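You operate a simulated robot arm through the tools that you are given. There is no shell and no other tool.

The job below is to be done with a simulated two-armed robot. You get a single attempt, and the scene is never put back.

## Task
Close the open pot and turn it in under the clear hood.
Fine: free the turntable, turn it one seat either way and lock it again.

Only the result counts: the job must be done as asked and must still hold three seconds after the hand-in. Knocking over, shifting, dropping, spilling or breaking anything else fails it.

## Robot
Two 7-joint arms with fingered hands on one trunk that stands fixed in place. Base frame: the origin is at the foot of the trunk, x ahead of it, y to its left, z up. Readings come in mm, rad, newtons and seconds.
The left shoulder is at [24, 173, 1249], the right one opposite. With the tool pointing down near the work surface each hand reaches from about 100 to 740 mm from the base axis, measured 20 degrees to its own side. Payload 3.5 kg a hand.
The TCP of each hand is the grasp point between the finger pads, 25 mm short of the fingertips. In the tool frame z runs along the fingers and y along their closing line. The gripper opens to 88 mm; its body begins 29 mm behind the TCP. The gripper is a hand of 3 fingers: y runs from the thumb to the fingers, the wrist lies at [-13, -97, -162] in the tool frame.
Orientation is that of the tool frame in the base frame, as [roll, pitch, yaw] about the fixed x, y, z axes, in that order (R = Rz(yaw) Ry(pitch) Rx(roll)). With the fingers straight down and the wrist toward the robot, the tool's x, y and z point along [0, 1, 0], [1, 0, 0] and [0, 0, -1] of the base frame.

## Interface
- The arms move only by the tool play_rows. It takes "left_targets", "right_targets" or both (then of equal length, played together; a hand with none holds still); each is a list of rows, each a list of 6 numbers: the turn, a rotation vector about the tool's x, y, z in rad, then the shift along the tool's x, y, z in mm. In form: [[ax, ay, az, dx, dy, dz], ...]. A call has 1 to 20 rows; each row shifts and turns the commanded pose from where the row before left it, along the tool's axes as they then stand. Rows are played at 5 a second. More than 50 mm and 0.15 rad between two rows, and nothing of the call is played. Where a pose cannot be reached the arm comes as near as it can. A force on the tool above 40 N (or 10 N above the force at the start of the call, whichever is more), or a blocked arm, ends the call early, and 0.2 s more pass. In this call time passes only in rows, and 0.2 s behind the last. The reply holds the time, the measured pose of the TCP, the force on the tool along the base axes, the opening and the grip force, in the units named above and with some noise, with the torque about the TCP (base axes, N m) and any sound that the robot's microphone picked up.
- Cameras (640 x 400 px; columns grow to the right, rows downward): "scene" is now at [92.7, 44.5, 1479.9]; the picture's right is [0.49, -0.87, -0.02], its down [-0.49, -0.25, -0.83] and it looks along [0.72, 0.42, -0.55] (base axes); focal length 308 px, centre (320, 200). "left" rides on the left gripper at [-58, -85, -99] in its tool frame; the picture's right is [-0.67, -0.35, 0.66], its down [0.69, -0.63, 0.37] and it looks along [0.29, 0.69, 0.66] (tool axes); focal length 261 px, centre (320, 200). "right" rides on the right gripper at [58, -85, -99] in its tool frame; the picture's right is [-0.67, 0.35, -0.66], its down [-0.69, -0.63, 0.37] and it looks along [-0.29, 0.69, 0.66] (tool axes); focal length 261 px, centre (320, 200). There is no depth. A picture from a camera that has moved, and an enlarged one, comes with that camera's place and axes in the base frame and with its lens.
- capture(camera): a new picture of that camera. The clock stands still meanwhile.
- move_column(by): moves the trunk up (or, below 0, down) by that many mm; the arms and the scene camera ride with it, the base frame stays. It gives what a move gives, with no picture.
- set_fingers(index, middle, thumb_bend, thumb_turn, hand): sets how far each is bent, from 0 (flat) to 1 (curled in); at 0.3 the hand is open as for a grip, at 0.7 the pads meet at the TCP. One left out holds its place. A second passes; each finger stops where it meets its share of the squeeze, and holds until it gets a number again. It is the only way to open and close the hand. It gives what a move gives, with no picture; readings hold the bend of each and the force on the fingers (four entries, about 0 where the hand has none), thumb and palm. thumb_turn goes from beside the hand (0) to across from the fingers (1), as for a grip.
- pan_tilt(pan, tilt): turns the head with the scene camera to pan (to the left, within 1.501 rad either way) and tilt (down, from -0.506 to 1.204), counted from straight ahead of the robot (the tilt from the chest, where the trunk bows). It gives what a move gives.
- inspect(camera, box): a new picture of the part [left, top, right, bottom] of that camera's present view, enlarged. The clock stands still meanwhile.
- finish_job(): hands the job in; it is judged then, once.

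Nothing tells you positions but the pictures and the camera data. Unless the task says otherwise, let go and move clear before handing in.

The tools are called after ">>>" by a JSON object that holds its "method" and its "body". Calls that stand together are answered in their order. play_rows: Moves the arms, as the interface text tells. Its arguments: {"type":"object","properties":{"left_targets":{"type":"array","items":{"type":"array","items":{"type":"number"}}},"right_targets":{"type":"array","items":{"type":"array","items":{"type":"number"}}}},"required":[]} The other tools are called the same way: move_column (by) moves the trunk up or down; set_fingers (index, middle, thumb_bend, thumb_turn, hand) moves the fingers one by one; pan_tilt (pan, tilt) turns the head that bears the scene camera; capture (camera) takes a picture; inspect (camera, box) takes an enlarged picture of a part of a camera's view; finish_job () hands the job in.

At the start:

```text
time: 0.0
left_ee_pos: [351.7, 402.1, 1293.0]
left_ee_rot: [3.141, -0.001, 1.57]
left_ft_force: [0.5, 0.4, -0.1]
left_wrist_torque: [0.03, 0.0, -0.04]
left_finger_gap: 87.6
left_gripper_force: 0.1
left_shape: jaw
left_bend: [0.3, 0.3, 0.3, 0.98]
left_finger forces: [0.1, 0.1, 0.0, 0.0, 0.0, 0.0]
right_ee_pos: [429.8, 47.0, 1313.8]
right_ee_rot: [-3.14, 0.0, 1.573]
right_ft_force: [0.3, -0.7, 0.6]
right_wrist_torque: [0.05, -0.02, -0.03]
right_finger_gap: 87.7
right_gripper_force: 0.1
right_shape: jaw
right_bend: [0.3, 0.3, 0.3, 0.98]
right_finger forces: [0.0, 0.0, 0.0, 0.0, 0.0, 0.1]
trunk travel left (down, up): [-325.0, 130.0]
head pan, tilt (commanded): [0.513, 0.543]
```

scene: 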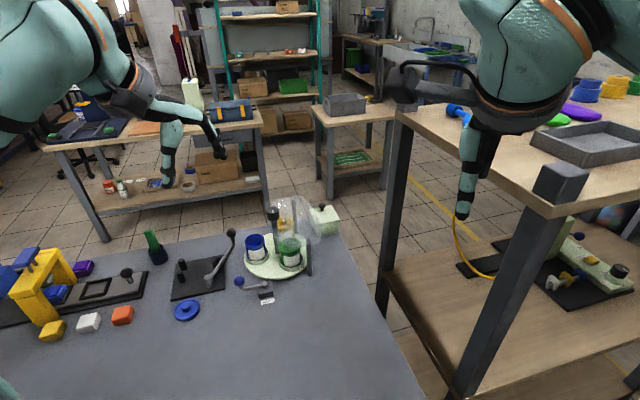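
right: 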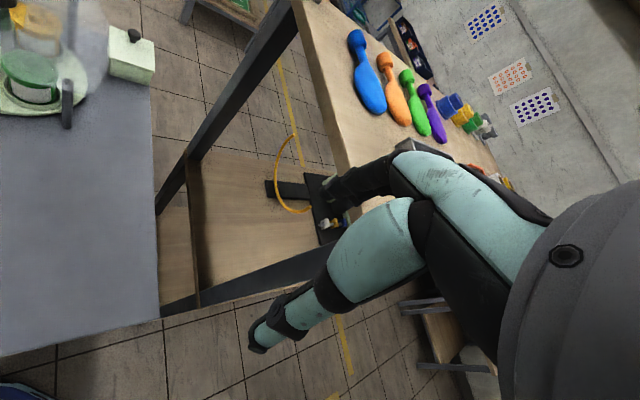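
left: 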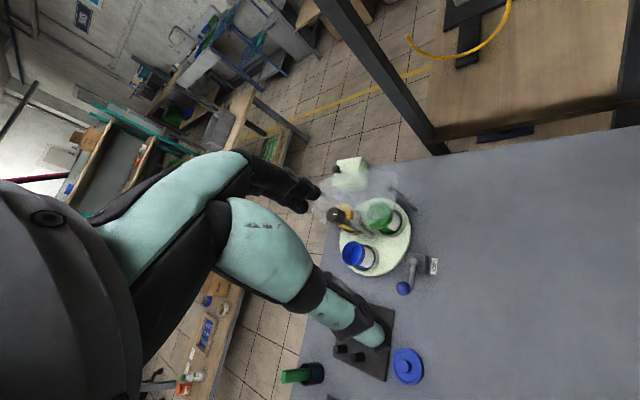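

I see a turntable with pots, a clear hood over part of it, a blue lever in front of it, a blue lid on the table, and other things around. I'll take enlarged pictures to work out the details first.

>>> {"method": "inspect", "body": {"camera": "scene", "box": [220, 180, 360, 320]}}

>>> {"method": "inspect", "body": {"camera": "scene", "box": [140, 180, 300, 340]}}

>>> {"method": "inspect", "body": {"camera": "left", "box": [290, 140, 470, 310]}}

>>> {"method": "inspect", "body": {"camera": "scene", "box": [0, 220, 220, 360]}}

```text
2.86 times, centred on (290, 250) of scene
camera zoom: at [92.7, 44.5, 1479.9], right [0.49, -0.87, -0.02], down [-0.49, -0.25, -0.83], along [0.72, 0.42, -0.55], focal length 881 px, centre (406, 57)
```

zoom: 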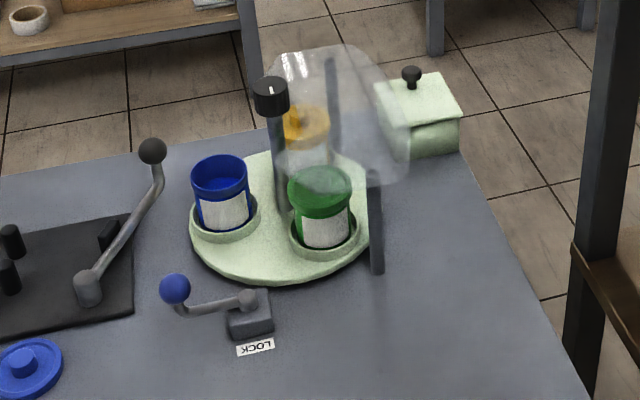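

```text
2.50 times, centred on (220, 260) of scene
camera zoom: at [92.7, 44.5, 1479.9], right [0.49, -0.87, -0.02], down [-0.49, -0.25, -0.83], along [0.72, 0.42, -0.55], focal length 771 px, centre (570, 50)
```

zoom: 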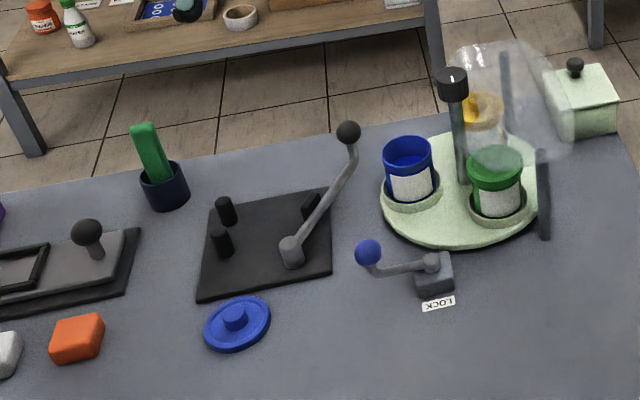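

```text
2.35 times, centred on (380, 225) of left
camera zoom: at [266.3, 342.7, 1393.7], right [-0.35, -0.67, -0.66], down [-0.63, 0.69, -0.37], along [0.69, 0.29, -0.66], focal length 613 px, centre (179, 141)
```

zoom: 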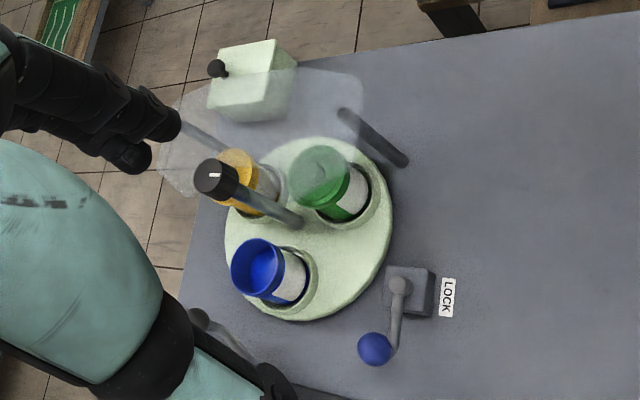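

```text
2.86 times, centred on (110, 290) of scene
camera zoom: at [92.7, 44.5, 1479.9], right [0.49, -0.87, -0.02], down [-0.49, -0.25, -0.83], along [0.72, 0.42, -0.55], focal length 881 px, centre (920, -57)
```

zoom: 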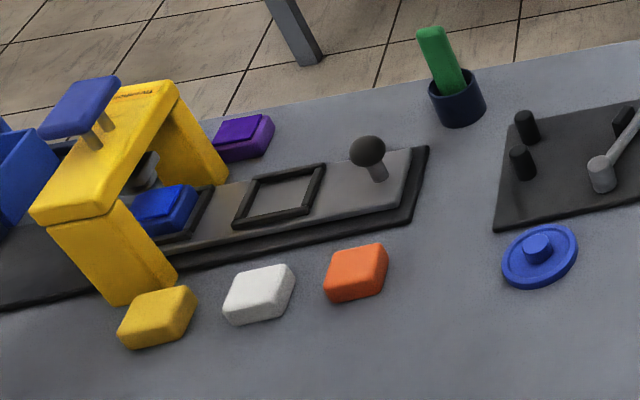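

The turntable is around (622, 505) with the open blue pot at about (590, 557, 888). The blue lid is near (359, 607) on a table top at z≈810, and the lock lever ball is near (461, 508, 865). I'll move the left hand closer above the lid for better views.

>>> {"method": "play_rows", "body": {"left_targets": [[0, 0, 0, 22, -6, 42], [0, 0, 0, 22, -6, 42], [0, 0, 0, 22, -6, 42], [0, 0, 0, 22, -6, 42], [0, 0, 0, 22, -6, 42], [0, 0, 0, 22, -6, 42]]}}

>>> {"method": "capture", "body": {"camera": "left"}}

>>> {"method": "capture", "body": {"camera": "scene"}}

```text
time: 1.4
left_ee_pos: [317.4, 534.0, 1041.7]
left_ee_rot: [3.14, -0.003, 1.572]
left_ft_force: [-0.1, -0.2, 0.7]
left_wrist_torque: [-0.01, -0.01, 0.01]
left_finger_gap: 88.0
left_gripper_force: 0.0
left_shape: jaw
left_bend: [0.3, 0.3, 0.3, 0.98]
left_finger forces: [0.1, 0.0, 0.0, 0.0, 0.0, 0.1]
right_ee_pos: [428.8, 47.5, 1313.2]
right_ee_rot: [-3.14, 0.0, 1.573]
right_ft_force: [0.5, -0.6, 0.3]
right_wrist_torque: [0.01, -0.01, -0.01]
right_finger_gap: 87.5
right_gripper_force: 0.0
right_shape: jaw
right_bend: [0.3, 0.3, 0.3, 0.98]
right_finger forces: [0.0, 0.0, 0.1, 0.0, 0.0, 0.0]
trunk travel left (down, up): [-325.0, 130.0]
head pan, tilt (commanded): [0.513, 0.543]
```

```text
taken
camera left: at [232.3, 476.0, 1141.0], right [-0.35, -0.67, -0.66], down [-0.63, 0.69, -0.37], along [0.7, 0.29, -0.66], focal length 261 px, centre (320, 200)
```

left: 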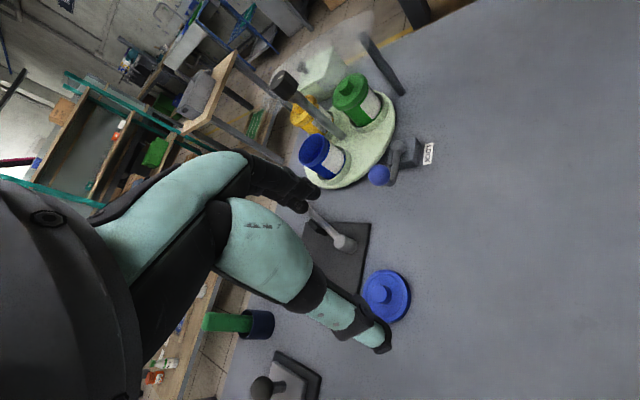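

```text
taken
camera scene: at [92.5, 45.1, 1479.9], right [0.49, -0.87, -0.02], down [-0.49, -0.25, -0.83], along [0.72, 0.42, -0.55], focal length 308 px, centre (320, 200)
```

scene: 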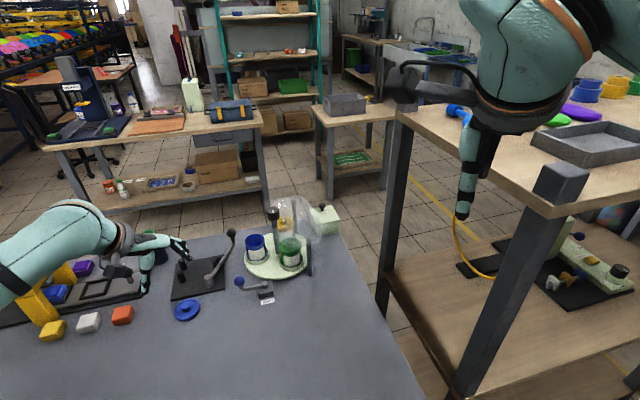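

The hand now looks across the lid to the turntable. I'll enlarge the lid, the turntable and the lock.

>>> {"method": "inspect", "body": {"camera": "left", "box": [260, 20, 450, 210]}}

>>> {"method": "inspect", "body": {"camera": "left", "box": [300, 210, 460, 370]}}

>>> {"method": "inspect", "body": {"camera": "scene", "box": [230, 185, 350, 305]}}

>>> {"method": "inspect", "body": {"camera": "right", "box": [0, 0, 160, 140]}}

```text
2.11 times, centred on (355, 115) of left
camera zoom: at [232.3, 476.0, 1141.0], right [-0.35, -0.67, -0.66], down [-0.63, 0.69, -0.37], along [0.7, 0.29, -0.66], focal length 549 px, centre (246, 379)
```

zoom: 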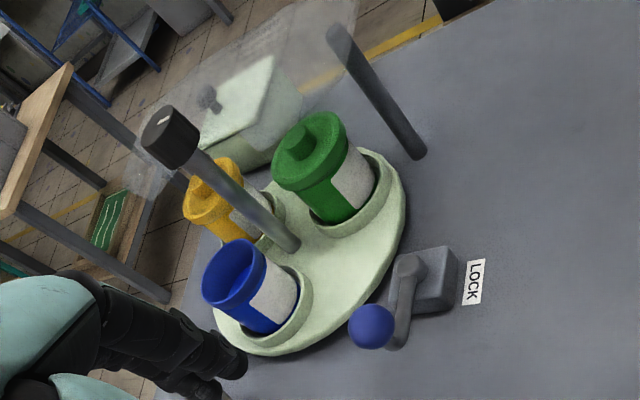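

```text
2.50 times, centred on (380, 290) of left
camera zoom: at [232.3, 476.0, 1141.0], right [-0.35, -0.67, -0.66], down [-0.63, 0.69, -0.37], along [0.7, 0.29, -0.66], focal length 652 px, centre (170, -25)
```

zoom: 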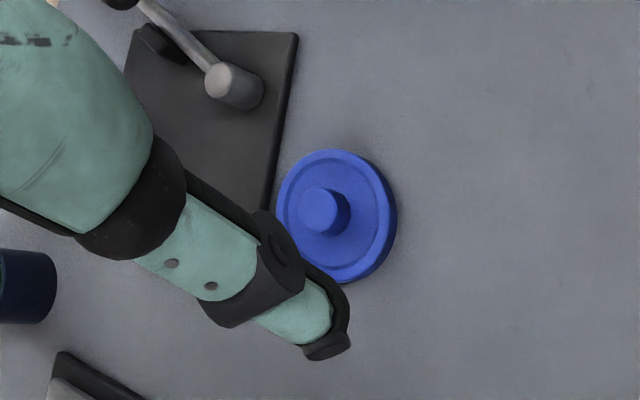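

```text
3.33 times, centred on (290, 245) of scene
camera zoom: at [92.5, 45.1, 1479.9], right [0.49, -0.87, -0.02], down [-0.49, -0.25, -0.83], along [0.72, 0.42, -0.55], focal length 1028 px, centre (420, 50)
```

zoom: 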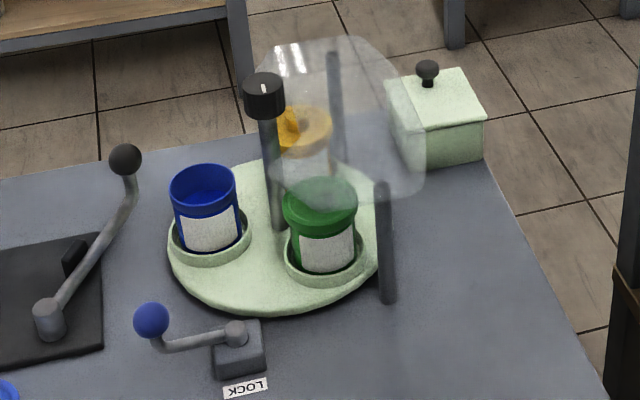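

```text
2.86 times, centred on (80, 70) of right
camera zoom: at [344.9, 105.0, 1413.0], right [0.35, -0.67, 0.66], down [-0.63, -0.69, -0.36], along [0.69, -0.28, -0.66], focal length 745 px, centre (1006, 571)
```

zoom: 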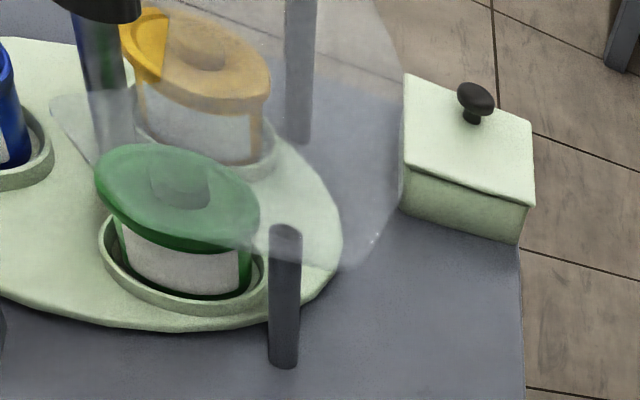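

The lid lies knob-up near (359, 601) with its knob top at z≈840. The clear hood is a flat plate at z≈940 on posts, and the turning knob stands on the centre post with its top at z≈994. Next I partly close the left fingers, move above the lid and yaw about 30°.

>>> {"method": "set_fingers", "body": {"hand": "left", "index": 0.47, "middle": 0.47, "thumb_bend": 0.47}}

>>> {"method": "play_rows", "body": {"left_targets": [[0, 0, 0, 22.3, 13.9, 40], [0, 0, 0, 22.3, 13.9, 40], [0, 0, 0, 22.3, 13.9, 40], [0, 0, -0.13, 0, 0, 0], [0, 0, -0.13, 0, 0, 0], [0, 0, -0.13, 0, 0, 0], [0, 0, -0.13, 0, 0, 0]]}}

>>> {"method": "capture", "body": {"camera": "left"}}

```text
time: 2.4
left_ee_pos: [317.6, 534.2, 1041.5]
left_ee_rot: [-3.14, 0.0, 1.57]
left_ft_force: [-0.7, 0.4, 0.6]
left_wrist_torque: [0.03, 0.0, 0.0]
left_finger_gap: 48.9
left_gripper_force: 0.1
left_shape: fingers
left_bend: [0.47, 0.47, 0.47, 0.98]
left_finger forces: [0.1, 0.0, 0.0, 0.1, 0.0, 0.0]
right_ee_pos: [429.5, 47.2, 1313.2]
right_ee_rot: [-3.139, 0.001, 1.572]
right_ft_force: [-0.6, 0.1, 0.1]
right_wrist_torque: [-0.01, 0.0, 0.0]
right_finger_gap: 87.5
right_gripper_force: 0.1
right_shape: jaw
right_bend: [0.3, 0.3, 0.3, 0.98]
right_finger forces: [0.0, 0.1, 0.0, 0.0, 0.1, 0.1]
trunk travel left (down, up): [-325.0, 130.0]
head pan, tilt (commanded): [0.513, 0.543]
```

```text
time: 4.0
left_ee_pos: [358.4, 599.9, 922.0]
left_ee_rot: [3.14, 0.0, 2.091]
left_ft_force: [0.4, -0.3, -0.7]
left_wrist_torque: [0.02, 0.05, -0.01]
left_finger_gap: 48.9
left_gripper_force: 0.0
left_shape: fingers
left_bend: [0.47, 0.47, 0.47, 0.98]
left_finger forces: [0.0, 0.1, 0.1, 0.0, 0.1, 0.0]
right_ee_pos: [429.5, 46.8, 1314.7]
right_ee_rot: [-3.141, 0.0, 1.571]
right_ft_force: [0.6, -0.4, 0.1]
right_wrist_torque: [-0.01, 0.0, -0.01]
right_finger_gap: 87.7
right_gripper_force: 0.0
right_shape: jaw
right_bend: [0.3, 0.3, 0.3, 0.98]
right_finger forces: [0.0, 0.0, 0.1, 0.1, 0.0, 0.0]
trunk travel left (down, up): [-325.0, 130.0]
head pan, tilt (commanded): [0.513, 0.543]
```

```text
taken
camera left: at [312.9, 506.3, 1022.0], right [0.03, -0.75, -0.66], down [-0.89, 0.28, -0.37], along [0.46, 0.59, -0.66], focal length 261 px, centre (320, 200)
```

left: 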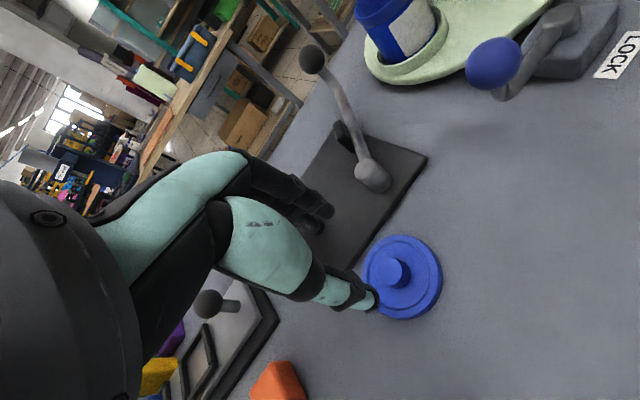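

The lid is almost right below the TCP, off by only a few mm. I'll correct that and come down to z≈870, then look again.

>>> {"method": "play_rows", "body": {"left_targets": [[0, 0, 0, -1.5, -3.3, 26], [0, 0, 0, 0, 0, 26]]}}

>>> {"method": "capture", "body": {"camera": "left"}}

>>> {"method": "inspect", "body": {"camera": "left", "box": [300, 180, 500, 340]}}

>>> {"method": "inspect", "body": {"camera": "scene", "box": [140, 240, 260, 340]}}

```text
time: 4.6
left_ee_pos: [356.2, 598.1, 869.7]
left_ee_rot: [-3.141, -0.001, 2.091]
left_ft_force: [-0.7, 0.1, 0.9]
left_wrist_torque: [-0.01, -0.02, 0.0]
left_finger_gap: 48.5
left_gripper_force: 0.1
left_shape: fingers
left_bend: [0.47, 0.47, 0.47, 0.98]
left_finger forces: [0.0, 0.0, 0.0, 0.1, 0.0, 0.1]
right_ee_pos: [430.7, 47.6, 1312.8]
right_ee_rot: [-3.14, 0.0, 1.573]
right_ft_force: [0.6, 0.2, -0.3]
right_wrist_torque: [-0.04, -0.01, 0.0]
right_finger_gap: 87.6
right_gripper_force: 0.1
right_shape: jaw
right_bend: [0.3, 0.3, 0.3, 0.98]
right_finger forces: [0.0, 0.0, 0.1, 0.0, 0.0, 0.0]
trunk travel left (down, up): [-325.0, 130.0]
head pan, tilt (commanded): [0.513, 0.543]
```

```text
taken
camera left: at [311.1, 505.7, 969.9], right [0.03, -0.75, -0.66], down [-0.89, 0.28, -0.37], along [0.46, 0.59, -0.66], focal length 261 px, centre (320, 200)
```

left: 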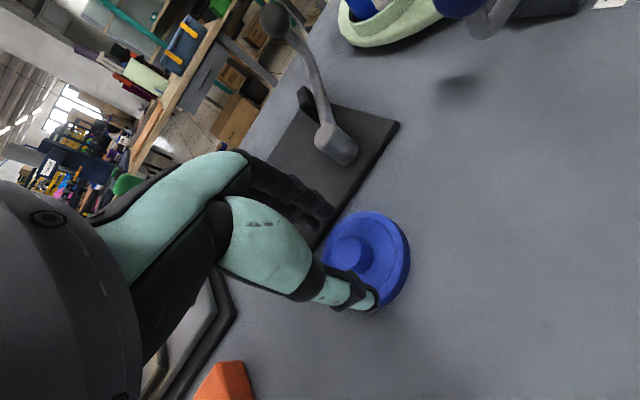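

```text
2.50 times, centred on (400, 260) of left
camera zoom: at [311.1, 505.7, 969.9], right [0.03, -0.75, -0.66], down [-0.89, 0.28, -0.37], along [0.46, 0.59, -0.66], focal length 652 px, centre (120, 50)
```

zoom: 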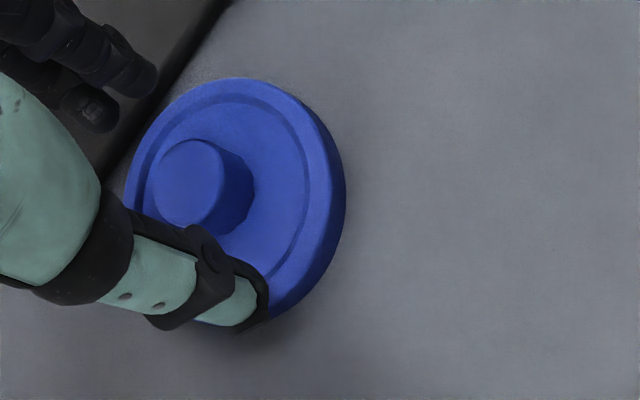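

```text
4.00 times, centred on (200, 290) of scene
camera zoom: at [93.0, 44.8, 1479.8], right [0.49, -0.87, -0.02], down [-0.49, -0.25, -0.83], along [0.72, 0.42, -0.55], focal length 1233 px, centre (800, -160)
```

zoom: 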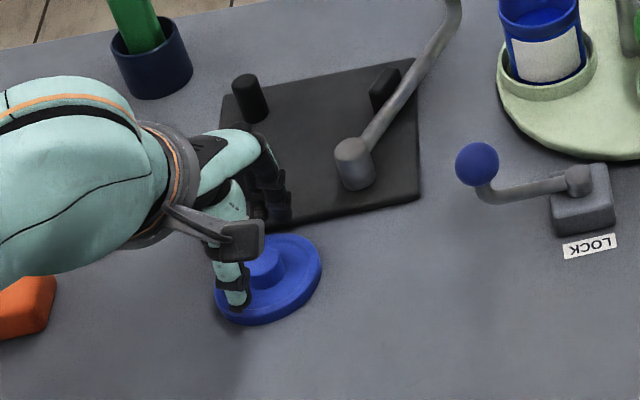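

The knob is centred between thumb and fingers to within about 2 mm. I'll come down until the tips straddle the knob, then look again.

>>> {"method": "play_rows", "body": {"left_targets": [[0, 0, 0, -1.0, 0, 9], [0, 0, 0, 0, 0, 8]]}}

>>> {"method": "inspect", "body": {"camera": "left", "box": [270, 170, 450, 320]}}

>>> {"method": "inspect", "body": {"camera": "scene", "box": [160, 270, 240, 330]}}

```text
time: 5.2
left_ee_pos: [354.6, 595.3, 856.9]
left_ee_rot: [3.135, -0.002, 2.089]
left_ft_force: [0.5, 3.0, 18.3]
left_wrist_torque: [0.48, -0.49, 0.03]
left_finger_gap: 48.4
left_gripper_force: 8.6
left_shape: fingers
left_bend: [0.47, 0.43, 0.47, 0.98]
left_finger forces: [0.3, 17.8, 0.1, 0.0, 0.0, 0.0]
right_ee_pos: [427.8, 44.1, 1315.5]
right_ee_rot: [3.14, -0.002, 1.573]
right_ft_force: [-0.2, -0.1, -0.4]
right_wrist_torque: [-0.01, 0.01, 0.0]
right_finger_gap: 87.6
right_gripper_force: 0.0
right_shape: jaw
right_bend: [0.3, 0.3, 0.3, 0.98]
right_finger forces: [0.1, 0.0, 0.0, 0.0, 0.0, 0.0]
trunk travel left (down, up): [-325.0, 130.0]
head pan, tilt (commanded): [0.513, 0.543]
```

```text
2.67 times, centred on (360, 245) of left
camera zoom: at [309.8, 502.1, 956.2], right [0.03, -0.75, -0.66], down [-0.88, 0.28, -0.37], along [0.46, 0.6, -0.65], focal length 695 px, centre (213, 80)
```

zoom: 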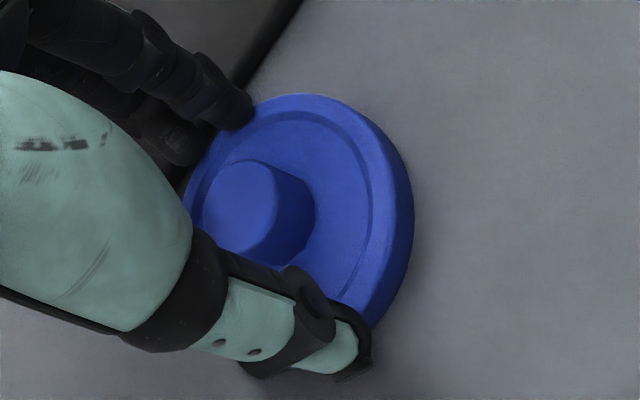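

```text
6.67 times, centred on (200, 300) of scene
camera zoom: at [90.1, 40.4, 1480.5], right [0.49, -0.87, -0.02], down [-0.49, -0.25, -0.84], along [0.72, 0.42, -0.55], focal length 2055 px, centre (1120, -467)
```

zoom: 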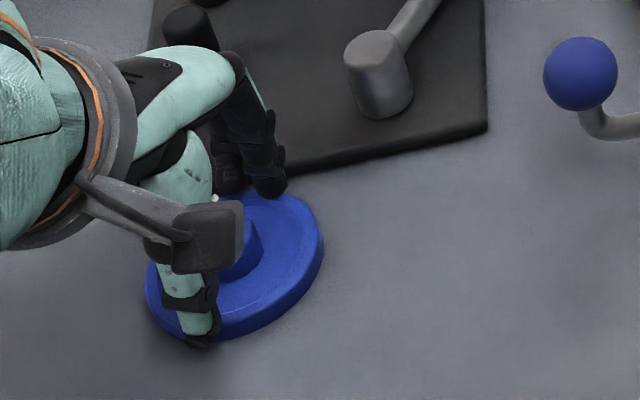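

One fingertip met the lid's raised rim, so the lid top is at z≈831 and the knob stands only about 11 mm above it. I'll lift a little, narrow the fingers inside the rim, and go down again gently.

>>> {"method": "play_rows", "body": {"left_targets": [[0, 0, 0, 0, 0, -8]]}}

>>> {"method": "set_fingers", "body": {"hand": "left", "index": 0.54, "middle": 0.54, "thumb_bend": 0.54}}

>>> {"method": "inspect", "body": {"camera": "left", "box": [270, 170, 450, 320]}}

```text
time: 5.6
left_ee_pos: [354.9, 596.4, 859.9]
left_ee_rot: [-3.14, 0.002, 2.091]
left_ft_force: [0.5, 0.3, 0.8]
left_wrist_torque: [0.04, -0.03, -0.01]
left_finger_gap: 48.4
left_gripper_force: 0.1
left_shape: fingers
left_bend: [0.47, 0.46, 0.47, 0.98]
left_finger forces: [0.0, 0.9, 0.1, 0.1, 0.1, 0.0]
right_ee_pos: [430.2, 47.4, 1312.5]
right_ee_rot: [-3.14, 0.001, 1.573]
right_ft_force: [-0.1, 0.0, 0.1]
right_wrist_torque: [0.0, 0.03, 0.02]
right_finger_gap: 87.7
right_gripper_force: 0.0
right_shape: jaw
right_bend: [0.3, 0.3, 0.3, 0.98]
right_finger forces: [0.1, 0.1, 0.0, 0.0, 0.0, 0.0]
trunk travel left (down, up): [-325.0, 130.0]
head pan, tilt (commanded): [0.513, 0.543]
```

```text
time: 6.6
left_ee_pos: [354.5, 596.4, 860.7]
left_ee_rot: [3.141, -0.002, 2.091]
left_ft_force: [0.2, 1.5, 0.1]
left_wrist_torque: [0.04, 0.01, 0.01]
left_finger_gap: 33.6
left_gripper_force: 0.0
left_shape: fingers
left_bend: [0.54, 0.54, 0.54, 0.98]
left_finger forces: [0.0, 0.1, 0.0, 0.1, 0.1, 0.1]
right_ee_pos: [429.8, 46.5, 1314.1]
right_ee_rot: [-3.138, 0.0, 1.573]
right_ft_force: [-0.4, -0.3, 0.9]
right_wrist_torque: [0.01, -0.01, 0.01]
right_finger_gap: 87.5
right_gripper_force: 0.0
right_shape: jaw
right_bend: [0.3, 0.3, 0.3, 0.98]
right_finger forces: [0.0, 0.0, 0.0, 0.1, 0.1, 0.0]
trunk travel left (down, up): [-325.0, 130.0]
head pan, tilt (commanded): [0.513, 0.543]
```

```text
2.67 times, centred on (360, 245) of left
camera zoom: at [310.0, 504.0, 960.8], right [0.03, -0.75, -0.66], down [-0.89, 0.28, -0.37], along [0.46, 0.59, -0.66], focal length 695 px, centre (213, 80)
```

zoom: 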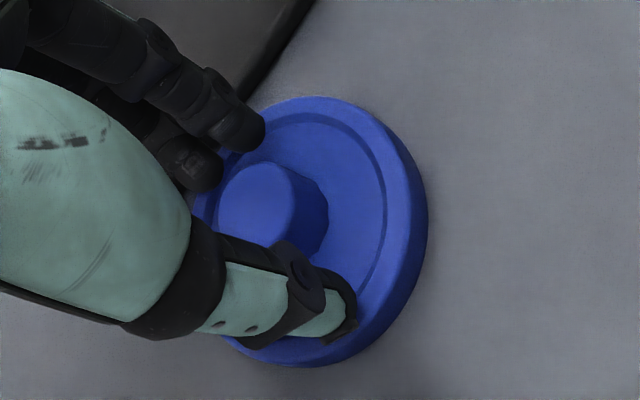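

The tips are now inside the rim on both sides of the knob. I'll shift 2 mm and come down a few mm, watching the force.

>>> {"method": "play_rows", "body": {"left_targets": [[0, 0, 0, 0, 2, 0], [0, 0, 0, 0, 0, 3], [0, 0, 0, 0, 0, 2]]}}

```text
time: 7.4
left_ee_pos: [356.2, 596.5, 857.8]
left_ee_rot: [3.138, -0.001, 2.091]
left_ft_force: [0.8, 2.4, 11.0]
left_wrist_torque: [0.26, -0.2, 0.06]
left_finger_gap: 33.4
left_gripper_force: 5.5
left_shape: fingers
left_bend: [0.54, 0.52, 0.54, 0.98]
left_finger forces: [0.0, 11.0, 0.1, 0.1, 0.0, 0.0]
right_ee_pos: [428.4, 43.8, 1314.6]
right_ee_rot: [-3.14, -0.001, 1.572]
right_ft_force: [-1.3, 0.4, -0.4]
right_wrist_torque: [-0.04, 0.01, 0.0]
right_finger_gap: 87.6
right_gripper_force: 0.1
right_shape: jaw
right_bend: [0.3, 0.3, 0.3, 0.98]
right_finger forces: [0.0, 0.0, 0.1, 0.0, 0.0, 0.1]
trunk travel left (down, up): [-325.0, 130.0]
head pan, tilt (commanded): [0.513, 0.543]
```

The middle fingertip rests on the lid top. I'll ease up 1 mm and close on the knob.

>>> {"method": "play_rows", "body": {"left_targets": [[0, 0, 0, 0, 0, -1.5]]}}

>>> {"method": "set_fingers", "body": {"hand": "left", "index": 0.66, "middle": 0.66, "thumb_bend": 0.66}}

>>> {"method": "inspect", "body": {"camera": "left", "box": [270, 170, 450, 320]}}

```text
time: 7.8
left_ee_pos: [356.6, 597.2, 858.3]
left_ee_rot: [3.139, 0.001, 2.091]
left_ft_force: [-0.2, 3.1, 9.0]
left_wrist_torque: [0.26, -0.14, 0.01]
left_finger_gap: 33.5
left_gripper_force: 4.7
left_shape: fingers
left_bend: [0.54, 0.52, 0.54, 0.98]
left_finger forces: [0.0, 8.6, 0.0, 0.0, 0.0, 0.0]
right_ee_pos: [428.6, 46.7, 1314.5]
right_ee_rot: [3.142, -0.001, 1.572]
right_ft_force: [1.0, -1.1, -0.1]
right_wrist_torque: [0.04, 0.0, -0.01]
right_finger_gap: 87.6
right_gripper_force: 0.0
right_shape: jaw
right_bend: [0.3, 0.3, 0.3, 0.98]
right_finger forces: [0.0, 0.0, 0.0, 0.0, 0.0, 0.0]
trunk travel left (down, up): [-325.0, 130.0]
head pan, tilt (commanded): [0.513, 0.543]
```

```text
time: 8.8
left_ee_pos: [356.9, 595.6, 858.5]
left_ee_rot: [3.141, -0.001, 2.093]
left_ft_force: [1.0, -0.8, 2.2]
left_wrist_torque: [0.0, -0.04, -0.02]
left_finger_gap: 13.4
left_gripper_force: 3.2
left_shape: fingers
left_bend: [0.63, 0.64, 0.63, 0.97]
left_finger forces: [2.0, 1.9, 0.0, 0.0, 2.6, 0.1]
right_ee_pos: [430.0, 47.1, 1313.7]
right_ee_rot: [-3.139, -0.001, 1.572]
right_ft_force: [0.1, 1.0, 0.2]
right_wrist_torque: [0.0, 0.0, -0.03]
right_finger_gap: 87.5
right_gripper_force: 0.1
right_shape: jaw
right_bend: [0.3, 0.3, 0.3, 0.98]
right_finger forces: [0.1, 0.1, 0.1, 0.0, 0.1, 0.0]
trunk travel left (down, up): [-325.0, 130.0]
head pan, tilt (commanded): [0.513, 0.543]
```

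```text
2.67 times, centred on (360, 245) of left
camera zoom: at [312.0, 503.9, 957.4], right [0.03, -0.75, -0.66], down [-0.89, 0.28, -0.37], along [0.46, 0.59, -0.66], focal length 695 px, centre (213, 80)
```

zoom: 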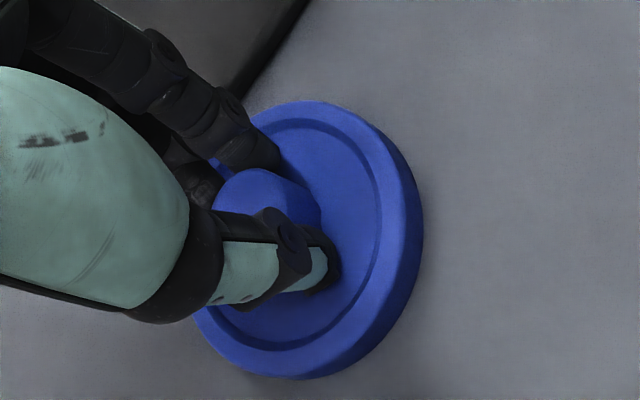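

The fingers hold the knob lightly. I'll tighten the grip.

>>> {"method": "set_fingers", "body": {"hand": "left", "index": 0.74, "middle": 0.74, "thumb_bend": 0.74}}

>>> {"method": "play_rows", "body": {"left_targets": [[0, 0, 0, 0, 0, -10], [0, 0, 0, 0, 0, -20]]}}

>>> {"method": "capture", "body": {"camera": "left"}}

>>> {"method": "inspect", "body": {"camera": "scene", "box": [150, 240, 250, 320]}}

```text
time: 9.8
left_ee_pos: [357.2, 596.1, 858.2]
left_ee_rot: [3.14, 0.0, 2.092]
left_ft_force: [0.5, 1.7, 4.5]
left_wrist_torque: [-0.07, 0.12, 0.0]
left_finger_gap: 10.5
left_gripper_force: 14.6
left_shape: fingers
left_bend: [0.72, 0.72, 0.63, 0.96]
left_finger forces: [7.0, 6.9, 0.0, 0.0, 14.9, 0.0]
right_ee_pos: [429.4, 46.1, 1314.6]
right_ee_rot: [-3.14, -0.001, 1.574]
right_ft_force: [0.0, -0.8, 0.4]
right_wrist_torque: [0.01, 0.0, -0.02]
right_finger_gap: 87.5
right_gripper_force: 0.1
right_shape: jaw
right_bend: [0.3, 0.3, 0.3, 0.98]
right_finger forces: [0.0, 0.0, 0.0, 0.0, 0.0, 0.0]
trunk travel left (down, up): [-325.0, 130.0]
head pan, tilt (commanded): [0.513, 0.543]
```

```text
time: 10.4
left_ee_pos: [356.4, 596.0, 886.4]
left_ee_rot: [3.141, 0.0, 2.091]
left_ft_force: [-0.5, 0.4, 0.6]
left_wrist_torque: [0.0, -0.02, 0.02]
left_finger_gap: 10.1
left_gripper_force: 12.2
left_shape: fingers
left_bend: [0.73, 0.72, 0.63, 0.95]
left_finger forces: [8.0, 5.8, 0.1, 0.1, 10.5, 0.0]
right_ee_pos: [429.5, 46.5, 1314.2]
right_ee_rot: [-3.139, -0.001, 1.572]
right_ft_force: [0.5, -0.5, 0.3]
right_wrist_torque: [-0.01, 0.02, 0.0]
right_finger_gap: 87.7
right_gripper_force: 0.2
right_shape: jaw
right_bend: [0.3, 0.3, 0.3, 0.98]
right_finger forces: [0.0, 0.0, 0.0, 0.0, 0.0, 0.1]
trunk travel left (down, up): [-325.0, 130.0]
head pan, tilt (commanded): [0.513, 0.543]
```

```text
taken
camera left: at [310.6, 504.1, 987.6], right [0.03, -0.75, -0.66], down [-0.89, 0.28, -0.37], along [0.46, 0.59, -0.66], focal length 261 px, centre (320, 200)
```

left: 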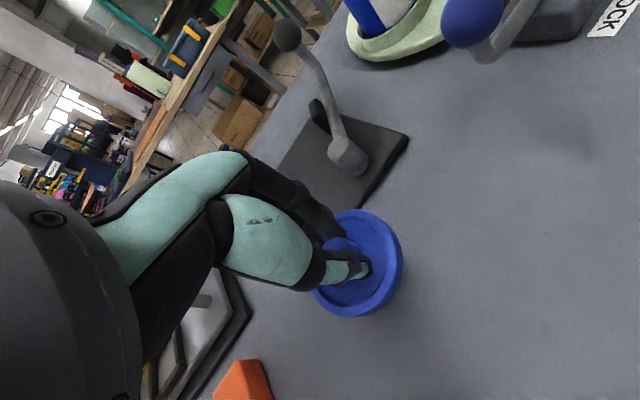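

```text
5.00 times, centred on (200, 280) of scene
camera zoom: at [92.3, 44.1, 1479.9], right [0.49, -0.87, -0.02], down [-0.49, -0.25, -0.83], along [0.72, 0.42, -0.55], focal length 1542 px, centre (920, -200)
```

zoom: 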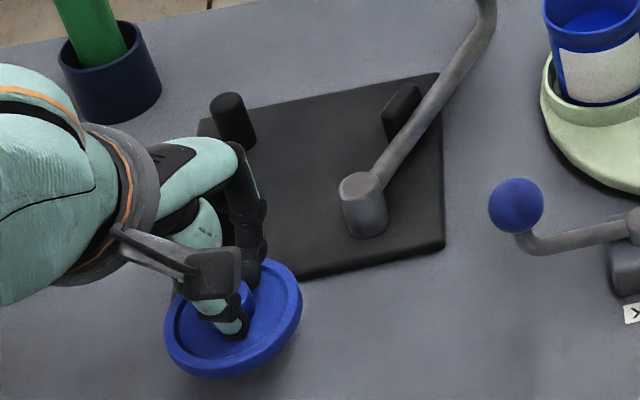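

The lid is lifted. I'll check how level it is before carrying it.

>>> {"method": "inspect", "body": {"camera": "left", "box": [270, 170, 450, 320]}}

>>> {"method": "inspect", "body": {"camera": "scene", "box": [165, 285, 225, 325]}}

```text
2.67 times, centred on (360, 245) of left
camera zoom: at [310.6, 504.1, 987.6], right [0.03, -0.75, -0.66], down [-0.89, 0.28, -0.37], along [0.46, 0.59, -0.66], focal length 695 px, centre (213, 80)
```

zoom: 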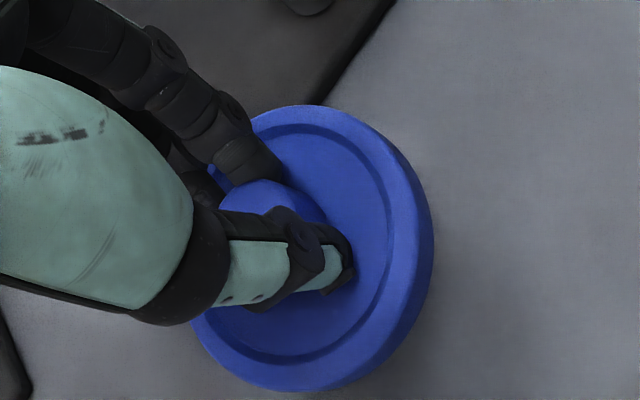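

```text
10.00 times, centred on (195, 305) of scene
camera zoom: at [92.3, 44.1, 1479.9], right [0.49, -0.87, -0.02], down [-0.49, -0.25, -0.83], along [0.72, 0.42, -0.55], focal length 3083 px, centre (1570, -850)
```

zoom: 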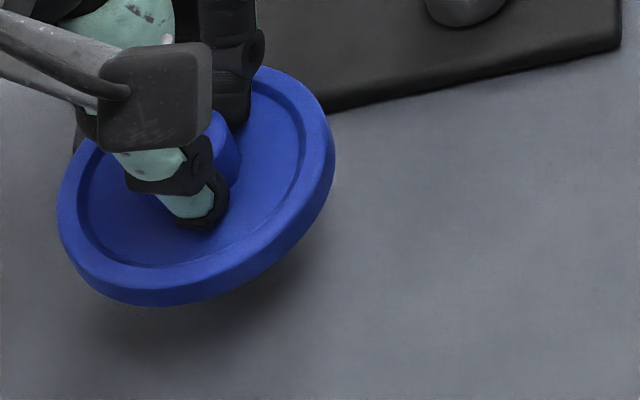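

The lid is held nearly level. I'll raise it to z≈1010 and carry it toward the turntable, stopping short to look at the pot.

>>> {"method": "play_rows", "body": {"left_targets": [[0, 0, 0, 0, 0, -41], [0, 0, 0, 0, 0, -41], [0, 0, 0, 0, 0, -42], [0, 0, 0, -25.6, 26.7, 0], [0, 0, 0, -25.6, 26.7, 0], [0, 0, 0, -25.6, 26.7, 0], [0, 0, 0, -25.6, 26.7, 0]]}}

>>> {"method": "capture", "body": {"camera": "left"}}

>>> {"method": "inspect", "body": {"camera": "scene", "box": [200, 180, 340, 300]}}

```text
time: 12.0
left_ee_pos: [500.5, 562.1, 1011.9]
left_ee_rot: [-3.141, -0.002, 2.092]
left_ft_force: [0.0, -1.0, -0.5]
left_wrist_torque: [0.0, 0.04, 0.04]
left_finger_gap: 9.4
left_gripper_force: 11.4
left_shape: fingers
left_bend: [0.73, 0.72, 0.64, 0.95]
left_finger forces: [5.9, 6.3, 0.0, 0.0, 10.3, 0.0]
right_ee_pos: [430.8, 46.5, 1312.3]
right_ee_rot: [-3.139, 0.001, 1.571]
right_ft_force: [0.2, 0.4, 0.4]
right_wrist_torque: [0.0, 0.01, -0.03]
right_finger_gap: 87.8
right_gripper_force: 0.2
right_shape: jaw
right_bend: [0.3, 0.3, 0.3, 0.98]
right_finger forces: [0.0, 0.0, 0.1, 0.0, 0.1, 0.1]
trunk travel left (down, up): [-325.0, 130.0]
head pan, tilt (commanded): [0.513, 0.543]
```

```text
taken
camera left: at [456.0, 469.1, 1111.3], right [0.03, -0.75, -0.66], down [-0.89, 0.28, -0.36], along [0.46, 0.59, -0.66], focal length 261 px, centre (320, 200)
```

left: 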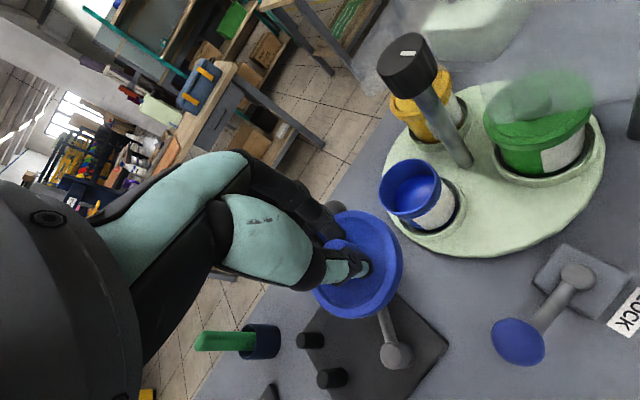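

```text
3.33 times, centred on (270, 240) of scene
camera zoom: at [94.7, 44.2, 1479.7], right [0.49, -0.87, -0.02], down [-0.49, -0.25, -0.83], along [0.72, 0.42, -0.55], focal length 1028 px, centre (487, 67)
```

zoom: 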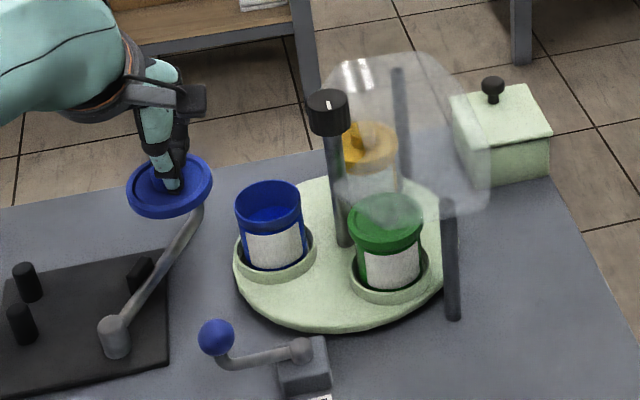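

The pot, the post and the hood are in good view here. I'll enlarge to measure the pot mouth and the turntable.

>>> {"method": "inspect", "body": {"camera": "left", "box": [360, 20, 620, 260]}}

>>> {"method": "inspect", "body": {"camera": "left", "box": [360, 140, 480, 260]}}

>>> {"method": "inspect", "body": {"camera": "left", "box": [460, 220, 640, 380]}}

```text
1.67 times, centred on (490, 140) of left
camera zoom: at [456.0, 469.1, 1111.3], right [0.03, -0.75, -0.66], down [-0.89, 0.28, -0.36], along [0.46, 0.59, -0.66], focal length 434 px, centre (37, 300)
```

zoom: 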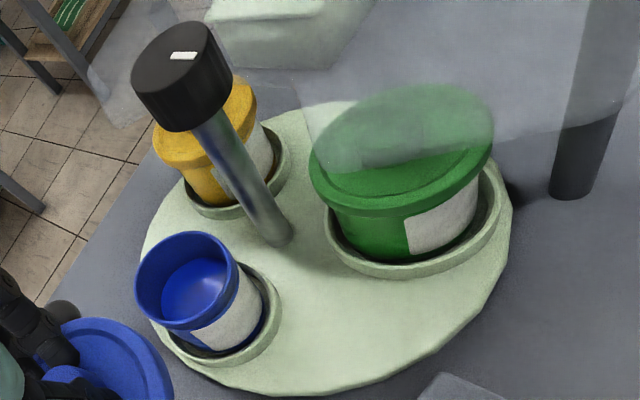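

```text
3.33 times, centred on (420, 200) of left
camera zoom: at [456.0, 469.1, 1111.3], right [0.03, -0.75, -0.66], down [-0.89, 0.28, -0.36], along [0.46, 0.59, -0.66], focal length 869 px, centre (-13, 200)
```

zoom: 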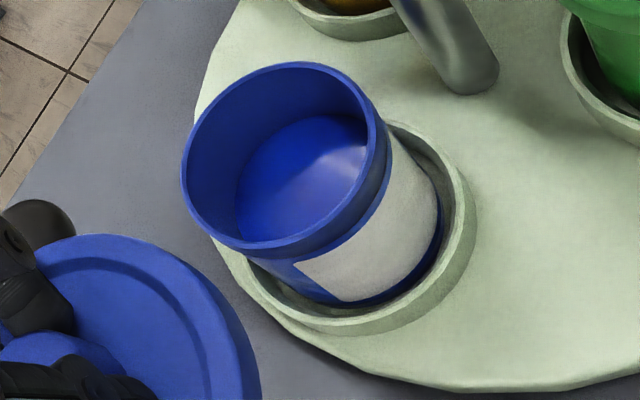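

```text
2.50 times, centred on (550, 300) of left
camera zoom: at [456.0, 469.1, 1111.3], right [0.03, -0.75, -0.66], down [-0.89, 0.28, -0.36], along [0.46, 0.59, -0.66], focal length 652 px, centre (-255, -50)
```

zoom: 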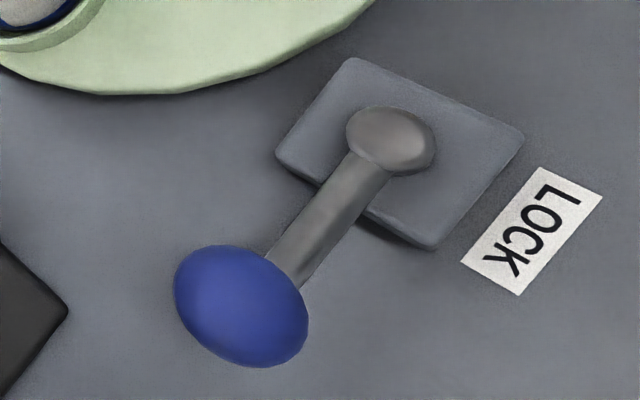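

I take the pot mouth to be at about (584, 550, 897) and the centre post at (632, 509). I'll bring the lid over the pot with clearance to the post, then check the alignment from several views.

>>> {"method": "play_rows", "body": {"left_targets": [[0, 0, 0, -17.2, 22.2, 0], [0, 0, 0, -17.2, 22.2, 0], [0, 0, 0, -17.2, 22.2, 0], [0, 0, 0, 0, 0, 22], [0, 0, 0, 0, 0, 20]]}}

>>> {"method": "capture", "body": {"camera": "left"}}

>>> {"method": "inspect", "body": {"camera": "scene", "box": [230, 190, 310, 270]}}

>>> {"method": "inspect", "body": {"camera": "left", "box": [280, 160, 480, 320]}}

```text
time: 13.2
left_ee_pos: [582.5, 549.1, 969.5]
left_ee_rot: [-3.141, -0.003, 2.091]
left_ft_force: [-0.4, -0.2, 0.2]
left_wrist_torque: [0.0, 0.02, 0.04]
left_finger_gap: 8.2
left_gripper_force: 10.9
left_shape: fingers
left_bend: [0.73, 0.73, 0.64, 0.95]
left_finger forces: [5.7, 6.4, 0.0, 0.0, 10.2, 0.0]
right_ee_pos: [431.0, 46.4, 1312.6]
right_ee_rot: [-3.14, 0.0, 1.573]
right_ft_force: [0.2, 0.4, 0.0]
right_wrist_torque: [0.02, -0.02, 0.01]
right_finger_gap: 87.6
right_gripper_force: 0.1
right_shape: jaw
right_bend: [0.3, 0.3, 0.3, 0.98]
right_finger forces: [0.1, 0.0, 0.1, 0.0, 0.1, 0.1]
trunk travel left (down, up): [-325.0, 130.0]
head pan, tilt (commanded): [0.513, 0.543]
```

```text
taken
camera left: at [538.1, 457.1, 1069.4], right [0.03, -0.75, -0.66], down [-0.89, 0.28, -0.36], along [0.46, 0.59, -0.66], focal length 261 px, centre (320, 200)
```

left: 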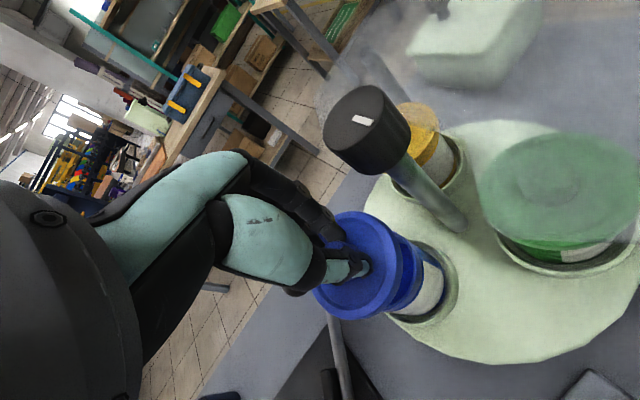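

```text
5.00 times, centred on (270, 230) of scene
camera zoom: at [93.2, 44.8, 1479.8], right [0.49, -0.87, -0.02], down [-0.49, -0.25, -0.83], along [0.72, 0.42, -0.55], focal length 1542 px, centre (570, 50)
```

zoom: 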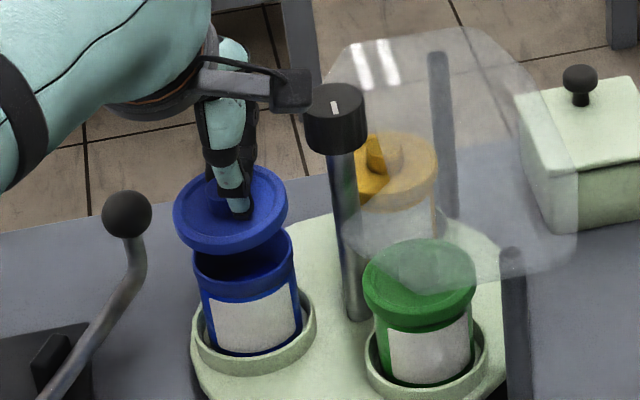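

```text
2.50 times, centred on (380, 240) of left
camera zoom: at [538.1, 457.1, 1069.4], right [0.03, -0.75, -0.66], down [-0.89, 0.28, -0.36], along [0.46, 0.59, -0.66], focal length 652 px, centre (170, 100)
```

zoom: 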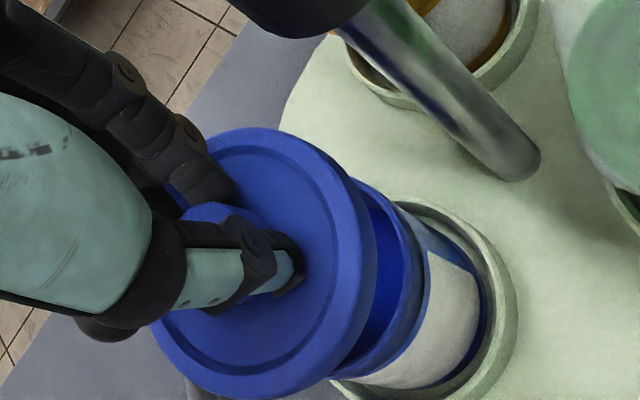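

The lid hangs over the pot and looks nearly aligned. I'll zoom in more to measure the remaining offset.

>>> {"method": "inspect", "body": {"camera": "left", "box": [310, 200, 430, 330]}}

>>> {"method": "inspect", "body": {"camera": "scene", "box": [245, 210, 295, 260]}}

>>> {"method": "capture", "body": {"camera": "right"}}

```text
3.08 times, centred on (370, 265) of left
camera zoom: at [538.1, 457.1, 1069.4], right [0.03, -0.75, -0.66], down [-0.89, 0.28, -0.36], along [0.46, 0.59, -0.66], focal length 802 px, centre (166, 0)
```

zoom: 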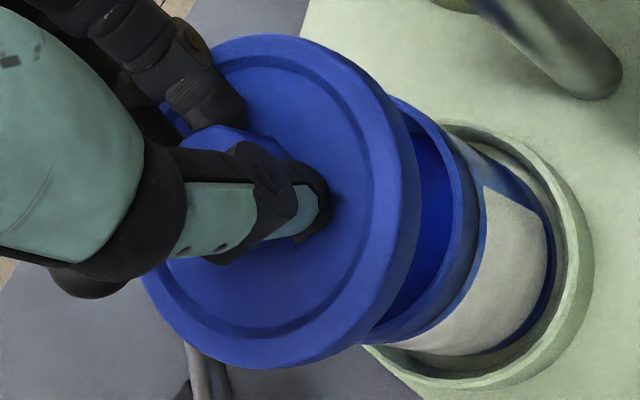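

```text
8.00 times, centred on (270, 235) of scene
camera zoom: at [93.2, 44.8, 1479.8], right [0.49, -0.87, -0.02], down [-0.49, -0.25, -0.83], along [0.72, 0.42, -0.55], focal length 2466 px, centre (720, -80)
```

zoom: 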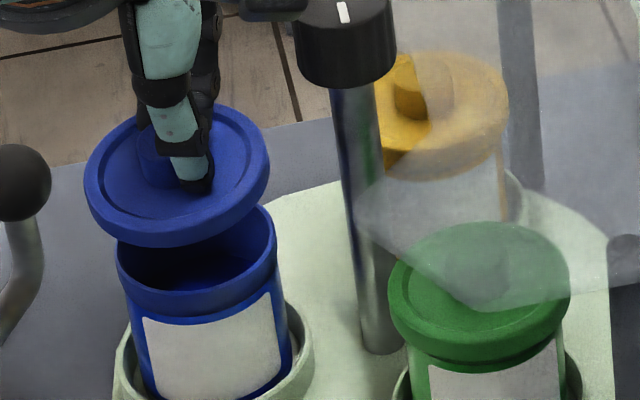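

```text
taken
camera right: at [345.5, 104.7, 1412.9], right [0.35, -0.67, 0.65], down [-0.63, -0.69, -0.36], along [0.69, -0.28, -0.66], focal length 261 px, centre (320, 200)
```

right: 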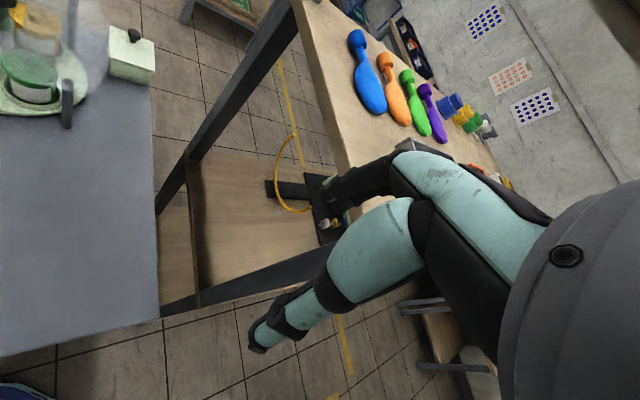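

The lid seems to have slid a few mm toward the thumb and tilted slightly in the grip. I'll zoom in strongly on both views to measure its true offset from the pot.

>>> {"method": "inspect", "body": {"camera": "left", "box": [310, 200, 390, 260]}}

>>> {"method": "inspect", "body": {"camera": "left", "box": [310, 260, 410, 325]}}

>>> {"method": "inspect", "body": {"camera": "scene", "box": [254, 220, 284, 250]}}

>>> {"method": "inspect", "body": {"camera": "left", "box": [300, 20, 640, 260]}}

```text
6.67 times, centred on (350, 230) of left
camera zoom: at [538.1, 457.1, 1069.4], right [0.03, -0.75, -0.66], down [-0.89, 0.28, -0.36], along [0.46, 0.59, -0.66], focal length 1738 px, centre (120, 0)
```

zoom: 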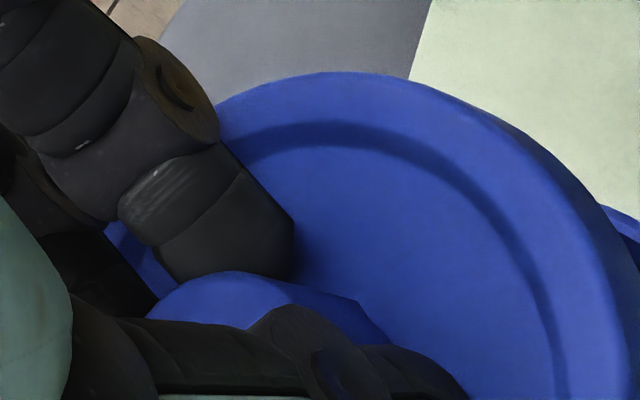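

```text
6.15 times, centred on (360, 292) of left
camera zoom: at [538.1, 457.1, 1069.4], right [0.03, -0.75, -0.66], down [-0.89, 0.28, -0.36], along [0.46, 0.59, -0.66], focal length 1604 px, centre (74, -369)
```

zoom: 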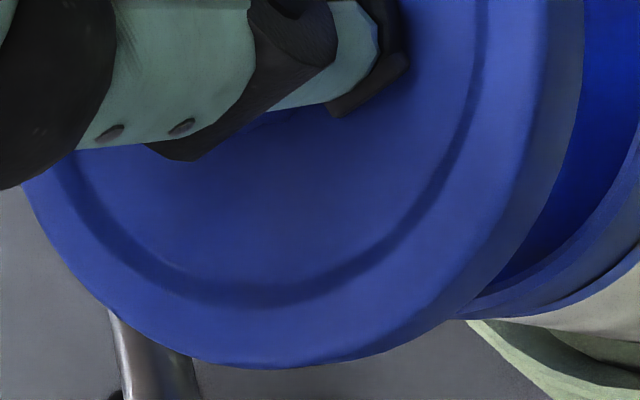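

```text
13.33 times, centred on (269, 235) of scene
camera zoom: at [93.2, 44.8, 1479.8], right [0.49, -0.87, -0.02], down [-0.49, -0.25, -0.83], along [0.72, 0.42, -0.55], focal length 4111 px, centre (1000, -267)
```

zoom: 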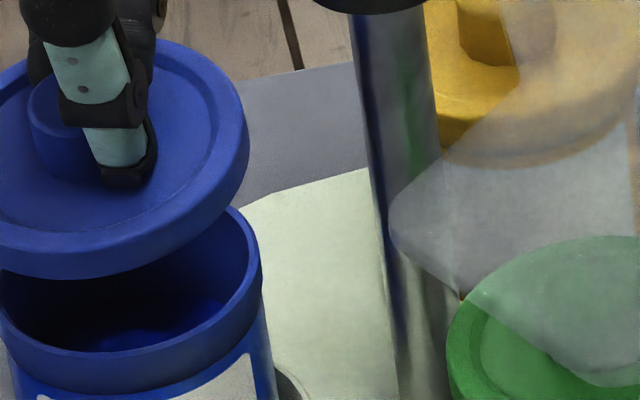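

```text
1.67 times, centred on (470, 140) of left
camera zoom: at [538.1, 457.1, 1069.4], right [0.03, -0.75, -0.66], down [-0.89, 0.28, -0.36], along [0.46, 0.59, -0.66], focal length 434 px, centre (70, 300)
```

zoom: 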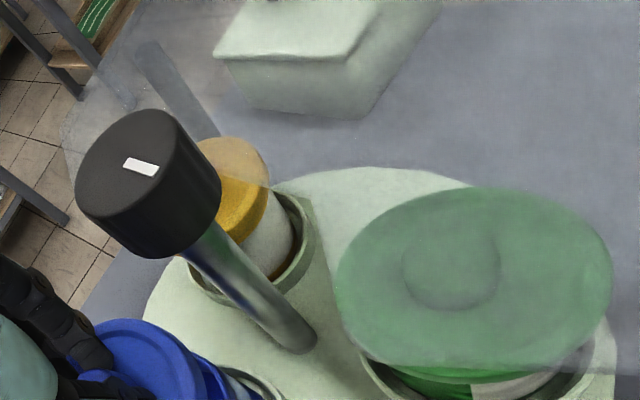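

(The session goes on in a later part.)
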